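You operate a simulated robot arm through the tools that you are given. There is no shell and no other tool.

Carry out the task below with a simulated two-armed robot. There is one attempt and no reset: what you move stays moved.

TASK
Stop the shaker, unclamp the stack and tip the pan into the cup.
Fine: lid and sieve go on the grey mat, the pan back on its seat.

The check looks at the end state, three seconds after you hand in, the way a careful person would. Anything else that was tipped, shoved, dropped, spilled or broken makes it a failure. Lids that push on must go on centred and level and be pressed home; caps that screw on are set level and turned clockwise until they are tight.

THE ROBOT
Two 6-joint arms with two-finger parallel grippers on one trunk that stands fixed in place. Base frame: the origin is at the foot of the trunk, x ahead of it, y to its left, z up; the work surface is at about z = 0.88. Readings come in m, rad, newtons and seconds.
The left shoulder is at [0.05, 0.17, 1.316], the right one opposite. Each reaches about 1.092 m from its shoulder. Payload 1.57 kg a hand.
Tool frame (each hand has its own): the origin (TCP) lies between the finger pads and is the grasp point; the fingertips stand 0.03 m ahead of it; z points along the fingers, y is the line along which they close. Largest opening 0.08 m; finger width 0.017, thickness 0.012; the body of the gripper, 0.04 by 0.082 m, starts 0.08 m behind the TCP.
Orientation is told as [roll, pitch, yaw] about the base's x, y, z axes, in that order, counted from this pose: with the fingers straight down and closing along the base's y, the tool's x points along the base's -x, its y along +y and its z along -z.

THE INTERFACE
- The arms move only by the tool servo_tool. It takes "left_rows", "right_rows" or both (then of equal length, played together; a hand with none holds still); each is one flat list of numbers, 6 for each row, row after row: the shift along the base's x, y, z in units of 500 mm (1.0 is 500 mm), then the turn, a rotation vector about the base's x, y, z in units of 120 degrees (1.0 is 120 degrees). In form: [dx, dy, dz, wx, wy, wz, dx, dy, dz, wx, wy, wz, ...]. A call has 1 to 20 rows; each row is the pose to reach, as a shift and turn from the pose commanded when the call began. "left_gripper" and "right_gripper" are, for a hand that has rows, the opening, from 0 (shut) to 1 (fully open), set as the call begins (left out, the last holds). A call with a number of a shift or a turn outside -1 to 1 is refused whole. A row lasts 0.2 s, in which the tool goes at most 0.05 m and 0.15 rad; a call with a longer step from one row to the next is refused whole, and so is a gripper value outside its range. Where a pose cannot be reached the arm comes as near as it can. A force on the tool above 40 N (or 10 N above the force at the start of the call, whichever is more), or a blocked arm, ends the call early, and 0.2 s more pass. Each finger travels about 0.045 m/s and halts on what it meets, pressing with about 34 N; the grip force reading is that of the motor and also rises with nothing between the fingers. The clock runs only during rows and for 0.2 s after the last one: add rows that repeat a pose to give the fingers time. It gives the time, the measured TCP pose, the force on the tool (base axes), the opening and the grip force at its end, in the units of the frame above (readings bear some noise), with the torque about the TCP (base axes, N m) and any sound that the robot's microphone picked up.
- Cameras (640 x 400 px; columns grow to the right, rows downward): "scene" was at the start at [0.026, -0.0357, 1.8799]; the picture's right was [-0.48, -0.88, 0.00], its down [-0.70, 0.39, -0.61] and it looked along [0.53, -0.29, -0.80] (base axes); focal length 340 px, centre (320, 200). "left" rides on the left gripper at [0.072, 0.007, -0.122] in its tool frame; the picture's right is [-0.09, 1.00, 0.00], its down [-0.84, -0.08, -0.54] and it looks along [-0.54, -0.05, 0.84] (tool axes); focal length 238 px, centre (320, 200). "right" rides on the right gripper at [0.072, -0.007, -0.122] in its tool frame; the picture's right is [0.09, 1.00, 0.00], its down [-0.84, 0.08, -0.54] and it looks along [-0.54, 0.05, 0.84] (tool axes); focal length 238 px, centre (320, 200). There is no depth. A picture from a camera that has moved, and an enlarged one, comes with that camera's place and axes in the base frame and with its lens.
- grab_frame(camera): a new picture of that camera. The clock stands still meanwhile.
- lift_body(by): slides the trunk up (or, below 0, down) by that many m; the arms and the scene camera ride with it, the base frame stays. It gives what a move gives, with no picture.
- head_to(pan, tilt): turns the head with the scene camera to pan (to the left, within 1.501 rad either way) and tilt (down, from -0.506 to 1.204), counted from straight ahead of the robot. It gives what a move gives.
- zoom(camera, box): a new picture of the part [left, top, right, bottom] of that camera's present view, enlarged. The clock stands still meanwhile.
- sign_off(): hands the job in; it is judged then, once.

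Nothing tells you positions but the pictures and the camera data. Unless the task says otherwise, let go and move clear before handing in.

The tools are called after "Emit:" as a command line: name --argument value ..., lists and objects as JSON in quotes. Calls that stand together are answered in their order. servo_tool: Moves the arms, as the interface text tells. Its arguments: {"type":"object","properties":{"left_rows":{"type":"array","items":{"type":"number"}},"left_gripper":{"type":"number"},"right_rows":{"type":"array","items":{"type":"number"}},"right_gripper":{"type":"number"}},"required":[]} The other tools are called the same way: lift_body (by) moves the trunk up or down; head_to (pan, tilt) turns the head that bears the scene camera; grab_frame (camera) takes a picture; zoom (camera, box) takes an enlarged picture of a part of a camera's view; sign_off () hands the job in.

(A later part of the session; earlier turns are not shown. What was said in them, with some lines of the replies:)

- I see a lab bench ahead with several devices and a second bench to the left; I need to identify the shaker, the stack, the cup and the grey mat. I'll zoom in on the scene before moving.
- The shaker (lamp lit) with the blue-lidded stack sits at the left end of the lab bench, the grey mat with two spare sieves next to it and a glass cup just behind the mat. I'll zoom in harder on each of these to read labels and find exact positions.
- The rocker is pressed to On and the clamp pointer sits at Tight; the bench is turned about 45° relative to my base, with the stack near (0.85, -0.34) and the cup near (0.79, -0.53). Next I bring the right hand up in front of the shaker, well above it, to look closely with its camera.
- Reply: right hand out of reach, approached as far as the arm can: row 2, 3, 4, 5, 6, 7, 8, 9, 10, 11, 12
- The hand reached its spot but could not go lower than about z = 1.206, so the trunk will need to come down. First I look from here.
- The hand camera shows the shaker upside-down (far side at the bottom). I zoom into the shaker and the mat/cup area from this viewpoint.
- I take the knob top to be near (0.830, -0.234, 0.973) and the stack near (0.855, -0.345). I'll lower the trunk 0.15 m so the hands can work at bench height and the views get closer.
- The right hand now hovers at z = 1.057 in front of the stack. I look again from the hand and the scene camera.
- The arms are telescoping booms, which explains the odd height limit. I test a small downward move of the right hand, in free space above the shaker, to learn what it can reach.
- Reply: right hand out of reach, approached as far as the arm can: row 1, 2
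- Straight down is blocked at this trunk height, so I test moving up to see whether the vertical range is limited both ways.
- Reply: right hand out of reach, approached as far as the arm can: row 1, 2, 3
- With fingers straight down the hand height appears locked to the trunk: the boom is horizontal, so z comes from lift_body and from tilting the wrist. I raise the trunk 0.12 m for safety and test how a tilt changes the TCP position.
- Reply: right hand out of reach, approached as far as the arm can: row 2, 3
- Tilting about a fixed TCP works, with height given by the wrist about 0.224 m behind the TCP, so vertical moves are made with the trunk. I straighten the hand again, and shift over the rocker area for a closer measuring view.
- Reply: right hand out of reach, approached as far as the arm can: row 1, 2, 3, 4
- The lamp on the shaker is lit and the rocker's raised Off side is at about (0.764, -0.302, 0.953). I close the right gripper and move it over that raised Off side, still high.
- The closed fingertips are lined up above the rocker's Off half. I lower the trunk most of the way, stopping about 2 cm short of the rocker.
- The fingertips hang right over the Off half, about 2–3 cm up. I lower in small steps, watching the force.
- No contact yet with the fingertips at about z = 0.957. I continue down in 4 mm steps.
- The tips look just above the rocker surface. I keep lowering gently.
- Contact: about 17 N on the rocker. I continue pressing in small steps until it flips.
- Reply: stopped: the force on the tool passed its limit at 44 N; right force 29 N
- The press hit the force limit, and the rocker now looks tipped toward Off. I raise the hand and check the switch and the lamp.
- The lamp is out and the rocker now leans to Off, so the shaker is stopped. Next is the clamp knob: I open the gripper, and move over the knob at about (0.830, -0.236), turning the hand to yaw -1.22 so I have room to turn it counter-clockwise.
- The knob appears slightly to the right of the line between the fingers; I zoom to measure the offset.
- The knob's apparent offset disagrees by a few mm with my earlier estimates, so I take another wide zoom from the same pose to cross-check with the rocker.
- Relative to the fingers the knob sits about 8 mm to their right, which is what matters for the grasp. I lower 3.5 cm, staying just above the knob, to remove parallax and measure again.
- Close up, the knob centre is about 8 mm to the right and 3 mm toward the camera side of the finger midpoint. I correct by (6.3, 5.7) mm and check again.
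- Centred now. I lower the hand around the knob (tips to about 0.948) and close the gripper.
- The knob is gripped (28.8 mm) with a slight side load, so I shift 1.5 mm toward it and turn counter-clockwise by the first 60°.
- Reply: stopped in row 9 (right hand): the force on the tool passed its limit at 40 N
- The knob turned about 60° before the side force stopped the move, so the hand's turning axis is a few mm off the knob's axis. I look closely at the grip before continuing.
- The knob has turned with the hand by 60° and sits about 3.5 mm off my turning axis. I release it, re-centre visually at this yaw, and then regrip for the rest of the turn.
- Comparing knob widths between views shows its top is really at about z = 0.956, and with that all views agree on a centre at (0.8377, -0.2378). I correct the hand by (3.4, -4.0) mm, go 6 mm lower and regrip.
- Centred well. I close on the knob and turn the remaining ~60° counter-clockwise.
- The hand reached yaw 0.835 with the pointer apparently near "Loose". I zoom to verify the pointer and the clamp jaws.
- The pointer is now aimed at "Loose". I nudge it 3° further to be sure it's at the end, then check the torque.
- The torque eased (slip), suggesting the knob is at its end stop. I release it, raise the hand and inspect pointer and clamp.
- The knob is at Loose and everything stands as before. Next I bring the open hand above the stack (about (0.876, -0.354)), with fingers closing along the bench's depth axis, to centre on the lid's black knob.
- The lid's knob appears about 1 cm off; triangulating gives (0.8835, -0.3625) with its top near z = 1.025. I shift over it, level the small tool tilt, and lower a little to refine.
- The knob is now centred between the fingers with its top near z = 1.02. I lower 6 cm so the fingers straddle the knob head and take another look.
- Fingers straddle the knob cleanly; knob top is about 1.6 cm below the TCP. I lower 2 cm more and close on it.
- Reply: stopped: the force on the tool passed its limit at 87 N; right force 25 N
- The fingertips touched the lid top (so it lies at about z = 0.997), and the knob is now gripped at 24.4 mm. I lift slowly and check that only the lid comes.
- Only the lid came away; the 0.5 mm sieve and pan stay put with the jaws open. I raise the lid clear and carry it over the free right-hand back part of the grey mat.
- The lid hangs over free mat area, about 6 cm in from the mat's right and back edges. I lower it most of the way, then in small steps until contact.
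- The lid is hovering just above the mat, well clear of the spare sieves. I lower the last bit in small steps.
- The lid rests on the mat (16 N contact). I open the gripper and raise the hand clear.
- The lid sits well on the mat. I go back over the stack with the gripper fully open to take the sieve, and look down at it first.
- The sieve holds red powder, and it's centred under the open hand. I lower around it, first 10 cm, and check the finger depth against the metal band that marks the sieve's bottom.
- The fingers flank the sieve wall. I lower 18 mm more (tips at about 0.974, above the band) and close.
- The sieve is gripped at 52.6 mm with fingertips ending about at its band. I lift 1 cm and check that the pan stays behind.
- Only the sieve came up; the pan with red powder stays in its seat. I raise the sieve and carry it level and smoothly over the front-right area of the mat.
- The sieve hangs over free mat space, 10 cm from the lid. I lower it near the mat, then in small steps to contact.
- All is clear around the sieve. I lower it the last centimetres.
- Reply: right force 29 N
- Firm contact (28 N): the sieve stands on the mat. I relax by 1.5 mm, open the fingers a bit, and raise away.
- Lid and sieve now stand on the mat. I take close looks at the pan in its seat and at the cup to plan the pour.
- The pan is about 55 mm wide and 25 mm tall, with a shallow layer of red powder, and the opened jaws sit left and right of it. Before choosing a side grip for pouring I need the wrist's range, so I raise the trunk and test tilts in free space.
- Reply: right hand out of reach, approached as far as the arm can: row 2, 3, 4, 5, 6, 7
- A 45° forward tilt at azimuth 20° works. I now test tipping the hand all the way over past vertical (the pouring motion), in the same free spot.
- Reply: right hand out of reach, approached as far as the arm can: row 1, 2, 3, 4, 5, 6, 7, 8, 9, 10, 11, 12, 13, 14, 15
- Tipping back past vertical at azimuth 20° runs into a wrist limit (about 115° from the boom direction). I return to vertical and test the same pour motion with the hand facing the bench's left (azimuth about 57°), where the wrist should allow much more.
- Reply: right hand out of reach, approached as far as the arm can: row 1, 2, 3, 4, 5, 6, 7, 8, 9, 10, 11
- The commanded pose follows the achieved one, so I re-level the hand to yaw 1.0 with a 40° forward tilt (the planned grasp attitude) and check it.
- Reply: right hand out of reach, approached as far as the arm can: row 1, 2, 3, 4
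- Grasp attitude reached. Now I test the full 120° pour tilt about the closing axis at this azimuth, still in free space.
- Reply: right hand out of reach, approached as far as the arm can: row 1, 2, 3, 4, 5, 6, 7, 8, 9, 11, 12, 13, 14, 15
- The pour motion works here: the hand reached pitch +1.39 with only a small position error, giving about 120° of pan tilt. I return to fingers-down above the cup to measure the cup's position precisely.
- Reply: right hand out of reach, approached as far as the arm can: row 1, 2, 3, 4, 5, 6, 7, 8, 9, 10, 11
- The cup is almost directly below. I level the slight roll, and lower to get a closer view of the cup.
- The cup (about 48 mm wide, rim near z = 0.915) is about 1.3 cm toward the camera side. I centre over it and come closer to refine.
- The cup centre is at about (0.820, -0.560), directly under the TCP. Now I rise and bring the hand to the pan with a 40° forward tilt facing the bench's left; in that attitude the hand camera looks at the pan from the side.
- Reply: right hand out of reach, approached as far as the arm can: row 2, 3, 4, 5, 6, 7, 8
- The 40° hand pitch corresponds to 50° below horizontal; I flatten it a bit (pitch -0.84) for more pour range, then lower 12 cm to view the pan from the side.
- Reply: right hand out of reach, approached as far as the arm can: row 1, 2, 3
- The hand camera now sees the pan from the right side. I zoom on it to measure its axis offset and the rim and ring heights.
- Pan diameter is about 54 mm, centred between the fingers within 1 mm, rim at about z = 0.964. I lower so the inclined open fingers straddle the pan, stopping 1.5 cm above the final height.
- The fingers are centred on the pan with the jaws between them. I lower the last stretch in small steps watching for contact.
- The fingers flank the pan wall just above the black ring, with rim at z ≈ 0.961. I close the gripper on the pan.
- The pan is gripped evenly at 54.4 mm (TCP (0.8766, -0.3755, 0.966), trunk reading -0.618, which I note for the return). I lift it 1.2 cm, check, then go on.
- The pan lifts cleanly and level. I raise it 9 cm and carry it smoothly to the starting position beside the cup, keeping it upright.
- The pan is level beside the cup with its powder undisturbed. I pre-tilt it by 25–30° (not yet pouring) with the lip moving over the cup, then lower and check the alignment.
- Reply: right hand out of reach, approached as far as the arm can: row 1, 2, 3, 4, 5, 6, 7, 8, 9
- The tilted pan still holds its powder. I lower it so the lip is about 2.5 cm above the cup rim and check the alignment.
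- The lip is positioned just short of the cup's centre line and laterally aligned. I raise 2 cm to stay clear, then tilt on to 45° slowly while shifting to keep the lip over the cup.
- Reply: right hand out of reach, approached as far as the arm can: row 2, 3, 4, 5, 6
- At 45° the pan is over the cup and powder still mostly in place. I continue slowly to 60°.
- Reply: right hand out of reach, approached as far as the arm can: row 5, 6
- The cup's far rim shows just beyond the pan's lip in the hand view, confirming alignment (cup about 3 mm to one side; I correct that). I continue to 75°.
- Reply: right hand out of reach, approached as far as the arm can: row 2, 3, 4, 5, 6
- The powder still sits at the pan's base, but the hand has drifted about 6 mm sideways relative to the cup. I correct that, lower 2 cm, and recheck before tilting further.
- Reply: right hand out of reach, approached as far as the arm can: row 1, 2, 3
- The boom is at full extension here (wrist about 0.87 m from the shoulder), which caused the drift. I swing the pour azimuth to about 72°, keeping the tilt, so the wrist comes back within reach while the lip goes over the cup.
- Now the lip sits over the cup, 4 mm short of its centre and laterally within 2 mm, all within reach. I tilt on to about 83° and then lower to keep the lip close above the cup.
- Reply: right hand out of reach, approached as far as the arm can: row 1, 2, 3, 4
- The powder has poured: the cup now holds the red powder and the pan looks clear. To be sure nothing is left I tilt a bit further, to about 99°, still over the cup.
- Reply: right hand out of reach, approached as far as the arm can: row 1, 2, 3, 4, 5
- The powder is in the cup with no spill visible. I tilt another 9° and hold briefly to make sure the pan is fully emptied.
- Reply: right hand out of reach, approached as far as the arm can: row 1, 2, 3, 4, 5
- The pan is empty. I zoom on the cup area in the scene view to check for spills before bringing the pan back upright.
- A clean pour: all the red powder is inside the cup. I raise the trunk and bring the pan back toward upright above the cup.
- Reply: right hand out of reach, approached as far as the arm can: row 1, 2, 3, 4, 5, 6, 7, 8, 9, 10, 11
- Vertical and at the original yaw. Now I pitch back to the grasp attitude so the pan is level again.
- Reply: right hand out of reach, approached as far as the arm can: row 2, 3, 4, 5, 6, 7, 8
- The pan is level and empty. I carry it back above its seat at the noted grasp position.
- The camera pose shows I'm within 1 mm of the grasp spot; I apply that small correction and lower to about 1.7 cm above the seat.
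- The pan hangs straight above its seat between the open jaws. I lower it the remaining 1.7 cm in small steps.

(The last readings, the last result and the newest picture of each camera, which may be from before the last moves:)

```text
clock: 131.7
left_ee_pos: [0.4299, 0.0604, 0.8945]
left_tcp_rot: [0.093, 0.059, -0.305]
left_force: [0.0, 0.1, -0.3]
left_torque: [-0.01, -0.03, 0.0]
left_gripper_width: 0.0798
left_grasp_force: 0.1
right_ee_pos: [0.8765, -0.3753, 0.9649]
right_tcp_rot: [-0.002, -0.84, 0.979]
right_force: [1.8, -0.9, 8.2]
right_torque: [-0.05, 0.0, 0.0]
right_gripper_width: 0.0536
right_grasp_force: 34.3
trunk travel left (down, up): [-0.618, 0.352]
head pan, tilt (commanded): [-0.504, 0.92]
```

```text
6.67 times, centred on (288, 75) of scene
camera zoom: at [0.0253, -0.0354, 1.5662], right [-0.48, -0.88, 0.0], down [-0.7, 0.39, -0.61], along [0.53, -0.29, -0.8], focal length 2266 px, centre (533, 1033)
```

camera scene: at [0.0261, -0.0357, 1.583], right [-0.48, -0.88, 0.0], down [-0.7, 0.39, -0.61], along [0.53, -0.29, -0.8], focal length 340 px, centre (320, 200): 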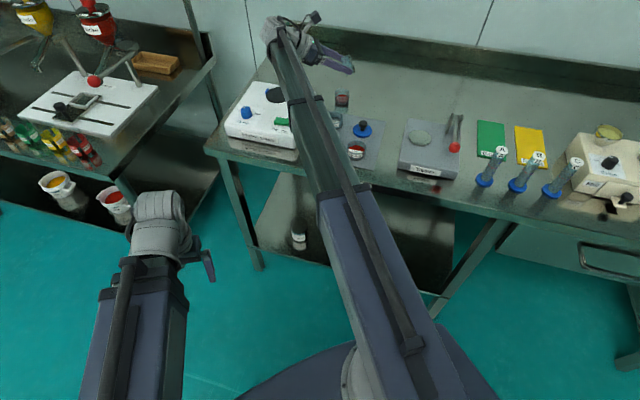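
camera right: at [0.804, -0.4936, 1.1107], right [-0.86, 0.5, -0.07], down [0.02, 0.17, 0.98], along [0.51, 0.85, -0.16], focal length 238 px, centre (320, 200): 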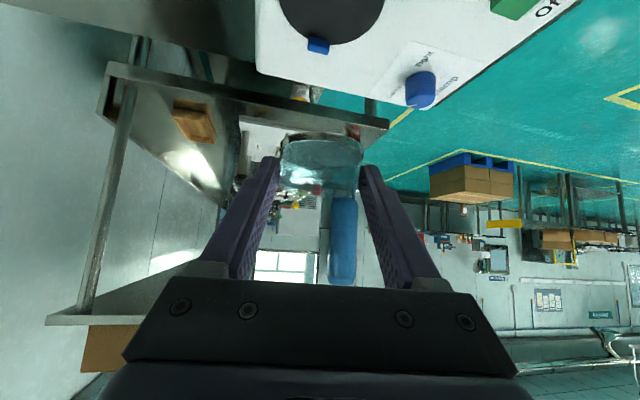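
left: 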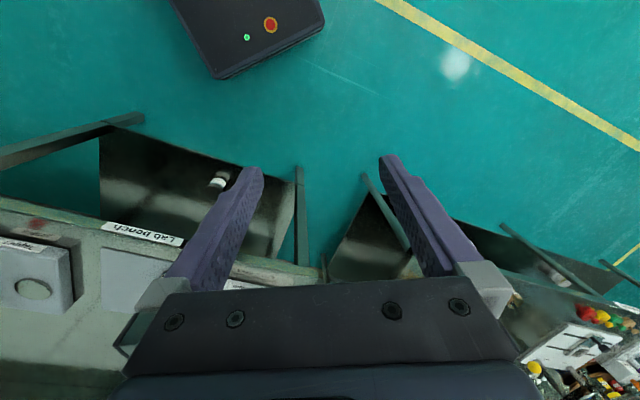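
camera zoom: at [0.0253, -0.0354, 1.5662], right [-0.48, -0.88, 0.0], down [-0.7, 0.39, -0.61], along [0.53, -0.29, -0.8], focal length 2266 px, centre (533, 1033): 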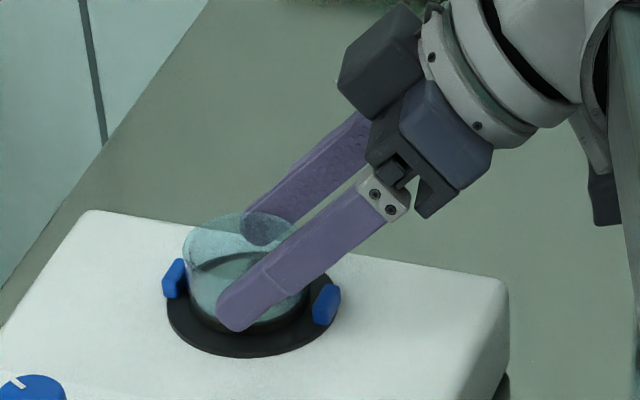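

Contact at exactly the same trunk height as when I picked it up, so the pan is back in its seat. I open the gripper and check before rising.

Emit:
servo_tool --right_rows '[0, 0, 0, 0, 0, 0, 0, 0, 0, 0, 0, 0, 0, 0, 0, 0, 0, 0, 0, 0, 0, 0, 0, 0]' --right_gripper 1

Emit:
zoom --camera "right" --box '[200, 70, 440, 220]'

Emit:
zoom --camera "scene" --box '[240, 45, 336, 105]'

```text
clock: 132.7
left_ee_pos: [0.4299, 0.0602, 0.8938]
left_tcp_rot: [0.092, 0.06, -0.305]
left_force: [0.0, 0.1, 0.3]
left_torque: [0.02, 0.01, 0.01]
left_gripper_width: 0.0801
left_grasp_force: 0.1
right_ee_pos: [0.8755, -0.3762, 0.9656]
right_tcp_rot: [-0.001, -0.837, 0.979]
right_force: [0.0, 0.3, 0.2]
right_torque: [-0.01, -0.03, -0.03]
right_gripper_width: 0.0799
right_grasp_force: 0.0
trunk travel left (down, up): [-0.618, 0.352]
head pan, tilt (commanded): [-0.504, 0.92]
```

```text
2.67 times, centred on (320, 145) of right
camera zoom: at [0.805, -0.4944, 0.9937], right [-0.86, 0.5, -0.07], down [0.02, 0.17, 0.98], along [0.51, 0.85, -0.16], focal length 636 px, centre (320, 347)
```

zoom: 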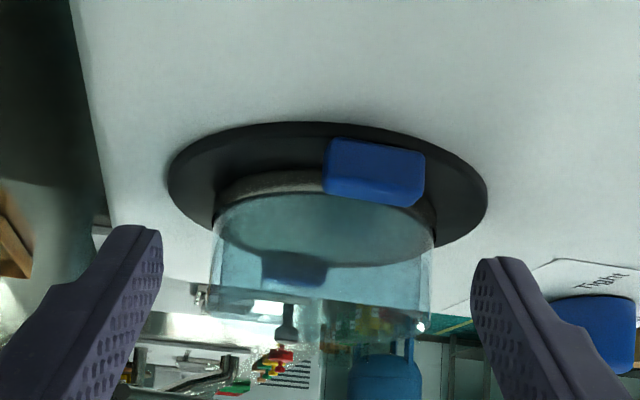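

```text
6.67 times, centred on (288, 75) of scene
camera zoom: at [0.0261, -0.0357, 1.566], right [-0.48, -0.88, 0.0], down [-0.7, 0.39, -0.61], along [0.53, -0.29, -0.8], focal length 2266 px, centre (533, 1033)
```

zoom: 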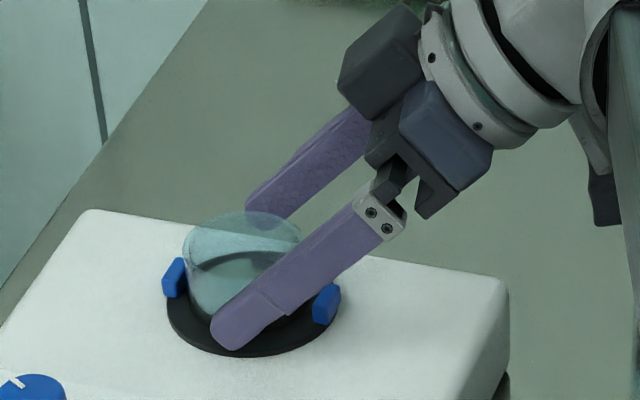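

The pan stands level in its seat, within a millimetre of its original position. I raise the hand straight up, clear of it.

Emit:
lift_body --by 0.2

Emit:
servo_tool --right_rows '[-0.02, -0.02, 0, -0.0474, 0.0319, 0, -0.06, -0.04, 0, -0.0947, 0.0638, 0, -0.1, -0.06, 0, -0.1421, 0.0957, 0, -0.15, -0.09, 0, -0.1894, 0.1276, 0, -0.2, -0.12, 0, -0.2368, 0.1595, 0, -0.25, -0.15, 0, -0.2841, 0.1914, 0, -0.3, -0.18, 0, -0.3315, 0.2233, 0, -0.35, -0.21, 0, -0.3315, 0.2233, 0, -0.4, -0.24, 0, -0.3315, 0.2233, 0]'

Emit:
grab_frame --camera "scene"

```text
clock: 134.9
left_ee_pos: [0.4294, 0.0593, 1.0935]
left_tcp_rot: [0.094, 0.06, -0.304]
left_force: [-0.1, -0.3, 0.5]
left_torque: [0.03, -0.03, 0.0]
left_gripper_width: 0.08
left_grasp_force: 0.1
right_ee_pos: [0.8765, -0.3736, 1.1648]
right_tcp_rot: [-0.001, -0.838, 0.982]
right_force: [0.8, 0.3, 1.0]
right_torque: [0.02, 0.02, -0.03]
right_gripper_width: 0.0797
right_grasp_force: 0.1
trunk travel left (down, up): [-0.818, 0.152]
head pan, tilt (commanded): [-0.504, 0.92]
```

```text
clock: 136.9
left_ee_pos: [0.4294, 0.0591, 1.0942]
left_tcp_rot: [0.092, 0.059, -0.304]
left_force: [0.3, -0.2, 0.8]
left_torque: [0.02, -0.01, 0.01]
left_gripper_width: 0.0801
left_grasp_force: 0.0
right_ee_pos: [0.6755, -0.4942, 1.0937]
right_tcp_rot: [0.0, 0.0, 0.982]
right_force: [0.1, -0.4, -0.4]
right_torque: [-0.01, -0.02, 0.01]
right_gripper_width: 0.0797
right_grasp_force: 0.0
right hand out of reach, approached as far as the arm can: row 1, 2, 3, 4, 5, 6, 7, 8, 9
trunk travel left (down, up): [-0.818, 0.152]
head pan, tilt (commanded): [-0.504, 0.92]
```

```text
taken
camera scene: at [0.0255, -0.0359, 1.766], right [-0.48, -0.88, 0.0], down [-0.7, 0.39, -0.61], along [0.53, -0.29, -0.8], focal length 340 px, centre (320, 200)
```

scene: 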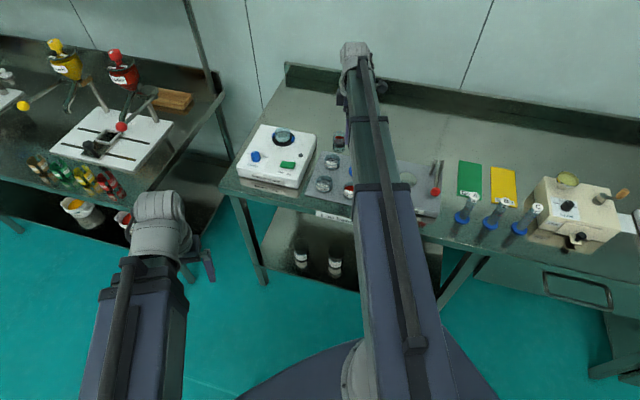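

Everything looks in order. I raise further and park the right arm at its starting place for an unobstructed final inspection.

Emit:
lift_body --by 0.11

Emit:
servo_tool --right_rows '[-0.0573, -0.0351, 0, 0, 0, -0.0586, -0.1145, -0.0703, 0, 0, 0, -0.1173, -0.1718, -0.1054, 0, 0, 0, -0.1759, -0.229, -0.1405, 0, 0, 0, -0.2345, -0.2863, -0.1756, 0, 0, 0, -0.2931, -0.3435, -0.2108, 0, 0, 0, -0.3518, -0.4008, -0.2459, 0, 0, 0, -0.4104, -0.458, -0.281, 0, 0, 0, -0.469, -0.458, -0.281, 0, 0, 0, -0.469]'

Emit:
zoom --camera "scene" --box '[220, 110, 420, 235]'

Emit:
zoom --camera "scene" --box '[240, 130, 320, 180]'

Emit:
zoom --camera "scene" --box '[300, 135, 400, 225]'

```text
clock: 138.3
left_ee_pos: [0.4294, 0.0597, 1.2044]
left_tcp_rot: [0.092, 0.061, -0.306]
left_force: [-0.6, 0.1, -0.5]
left_torque: [0.0, 0.0, 0.01]
left_gripper_width: 0.0801
left_grasp_force: 0.1
right_ee_pos: [0.6778, -0.4937, 1.2026]
right_tcp_rot: [-0.001, 0.001, 0.979]
right_force: [0.0, -0.2, -0.4]
right_torque: [0.04, -0.02, 0.0]
right_gripper_width: 0.08
right_grasp_force: 0.2
trunk travel left (down, up): [-0.928, 0.042]
head pan, tilt (commanded): [-0.504, 0.92]
```

```text
clock: 140.3
left_ee_pos: [0.4295, 0.0605, 1.203]
left_tcp_rot: [0.093, 0.061, -0.306]
left_force: [1.5, 0.4, 1.1]
left_torque: [-0.03, 0.01, -0.02]
left_gripper_width: 0.08
left_grasp_force: 0.0
right_ee_pos: [0.4491, -0.635, 1.2018]
right_tcp_rot: [0.001, 0.0, -0.004]
right_force: [-0.2, 0.2, 0.3]
right_torque: [0.0, -0.02, -0.03]
right_gripper_width: 0.08
right_grasp_force: 0.0
trunk travel left (down, up): [-0.928, 0.042]
head pan, tilt (commanded): [-0.504, 0.92]
```

```text
3.20 times, centred on (320, 172) of scene
camera zoom: at [0.0266, -0.0353, 1.876], right [-0.48, -0.88, 0.0], down [-0.7, 0.38, -0.61], along [0.53, -0.29, -0.8], focal length 1088 px, centre (320, 288)
```

zoom: 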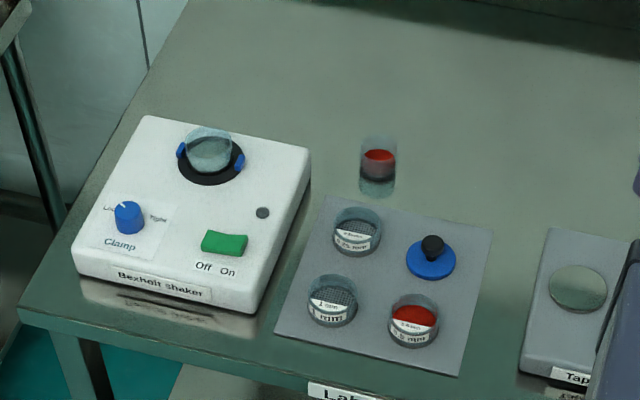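

```text
8.00 times, centred on (280, 155) of scene
camera zoom: at [0.0266, -0.0353, 1.876], right [-0.48, -0.88, 0.0], down [-0.7, 0.38, -0.61], along [0.53, -0.29, -0.8], focal length 2720 px, centre (640, 560)
```

zoom: 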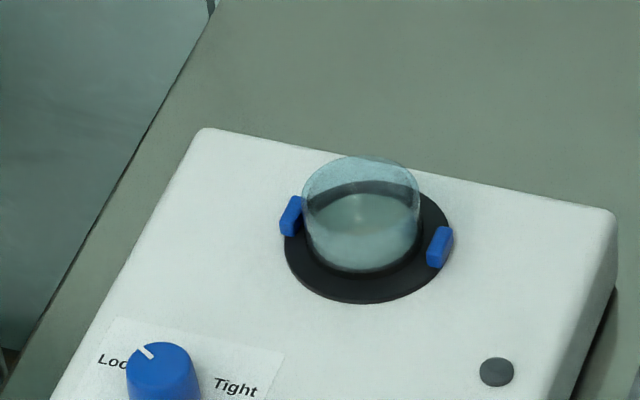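

```text
4.44 times, centred on (350, 180) of scene
camera zoom: at [0.0266, -0.0353, 1.876], right [-0.48, -0.88, 0.0], down [-0.7, 0.38, -0.61], along [0.53, -0.29, -0.8], focal length 1511 px, centre (187, 289)
```

zoom: 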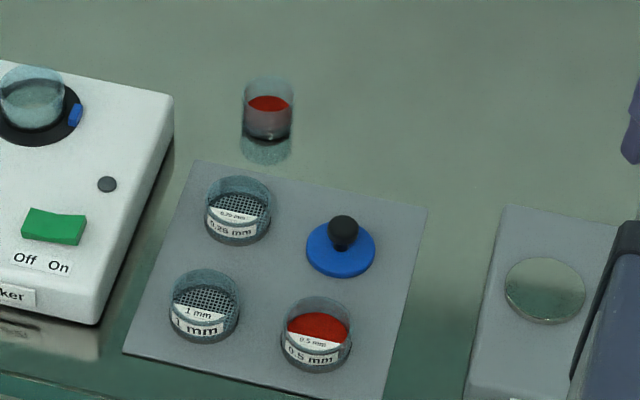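

Final inspection: shaker off with lamp out, clamp at Loose, lid and 0.5 mm sieve on the mat, powder in the cup, pan empty in its seat. I take one last close look at pan and cup before handing in.

Emit:
zoom --camera "scene" --box '[264, 138, 312, 168]'

Emit:
zoom --camera "scene" --box '[318, 145, 366, 175]'

Emit:
grab_frame --camera "scene"

```text
13.33 times, centred on (288, 153) of scene
camera zoom: at [0.0266, -0.0353, 1.876], right [-0.48, -0.88, 0.0], down [-0.7, 0.38, -0.61], along [0.53, -0.29, -0.8], focal length 4533 px, centre (747, 827)
```

zoom: 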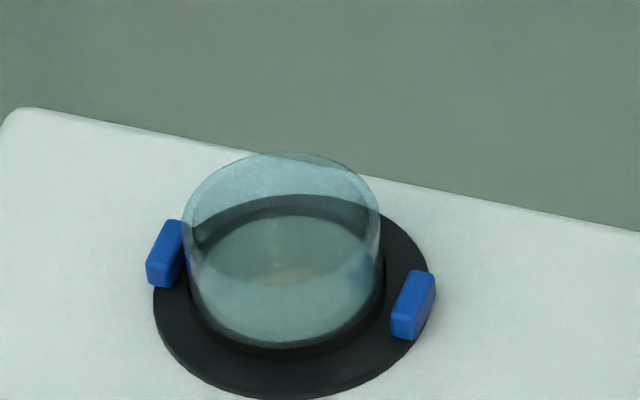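

```text
13.33 times, centred on (342, 160) of scene
camera zoom: at [0.0266, -0.0353, 1.876], right [-0.48, -0.88, 0.0], down [-0.7, 0.38, -0.61], along [0.53, -0.29, -0.8], focal length 4533 px, centre (27, 733)
```

zoom: 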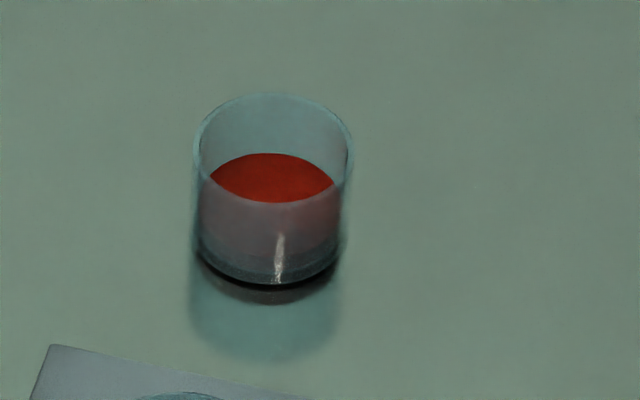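

```text
taken
camera scene: at [0.0266, -0.0353, 1.876], right [-0.48, -0.88, 0.0], down [-0.7, 0.38, -0.61], along [0.53, -0.29, -0.8], focal length 340 px, centre (320, 200)
```

scene: 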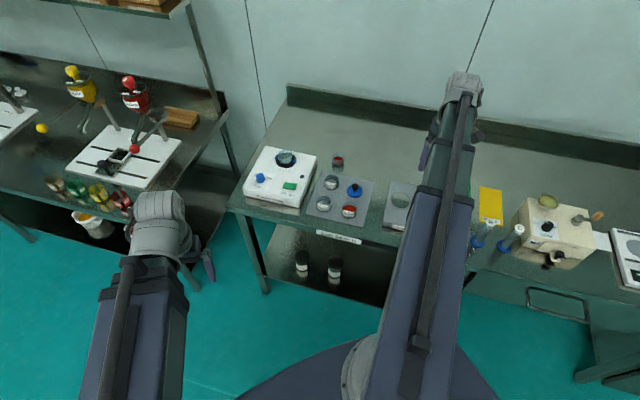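

The pan sits level and empty in its seat between the open jaws. The powder is in the upright cup with nothing spilled, and both hands are clear, so I hand in.

Emit:
sign_off

```text
The job is handed in.
```

The shaker is stopped and the stack unclamped. The pan's powder is in the cup, and I handed the job in with both hands clear. The hand-in only confirmed receipt, so I have no verdict on it.

- **Shaker:** the rocker is pressed to Off and the lamp is out.
- **Clamp:** the knob points at Loose, and the two jaws stand open beside the pan.
- **Lid and sieve:** both stand upright on the free right half of the grey mat. The sieve still holds its red powder.
- **Pour:** the pan was tipped over the cup to about 108° and looked empty afterwards. I saw no red powder on the bench, mat or shaker in the final pictures.
- **Pan:** it is back in its seat between the jaws. It made contact at the height where I picked it up, and it looks level and centred.

While gripping the lid, the fingertips touched its top and the force briefly peaked at 87 N before the move stopped. The lid then came off cleanly and shows no mark in the pictures.
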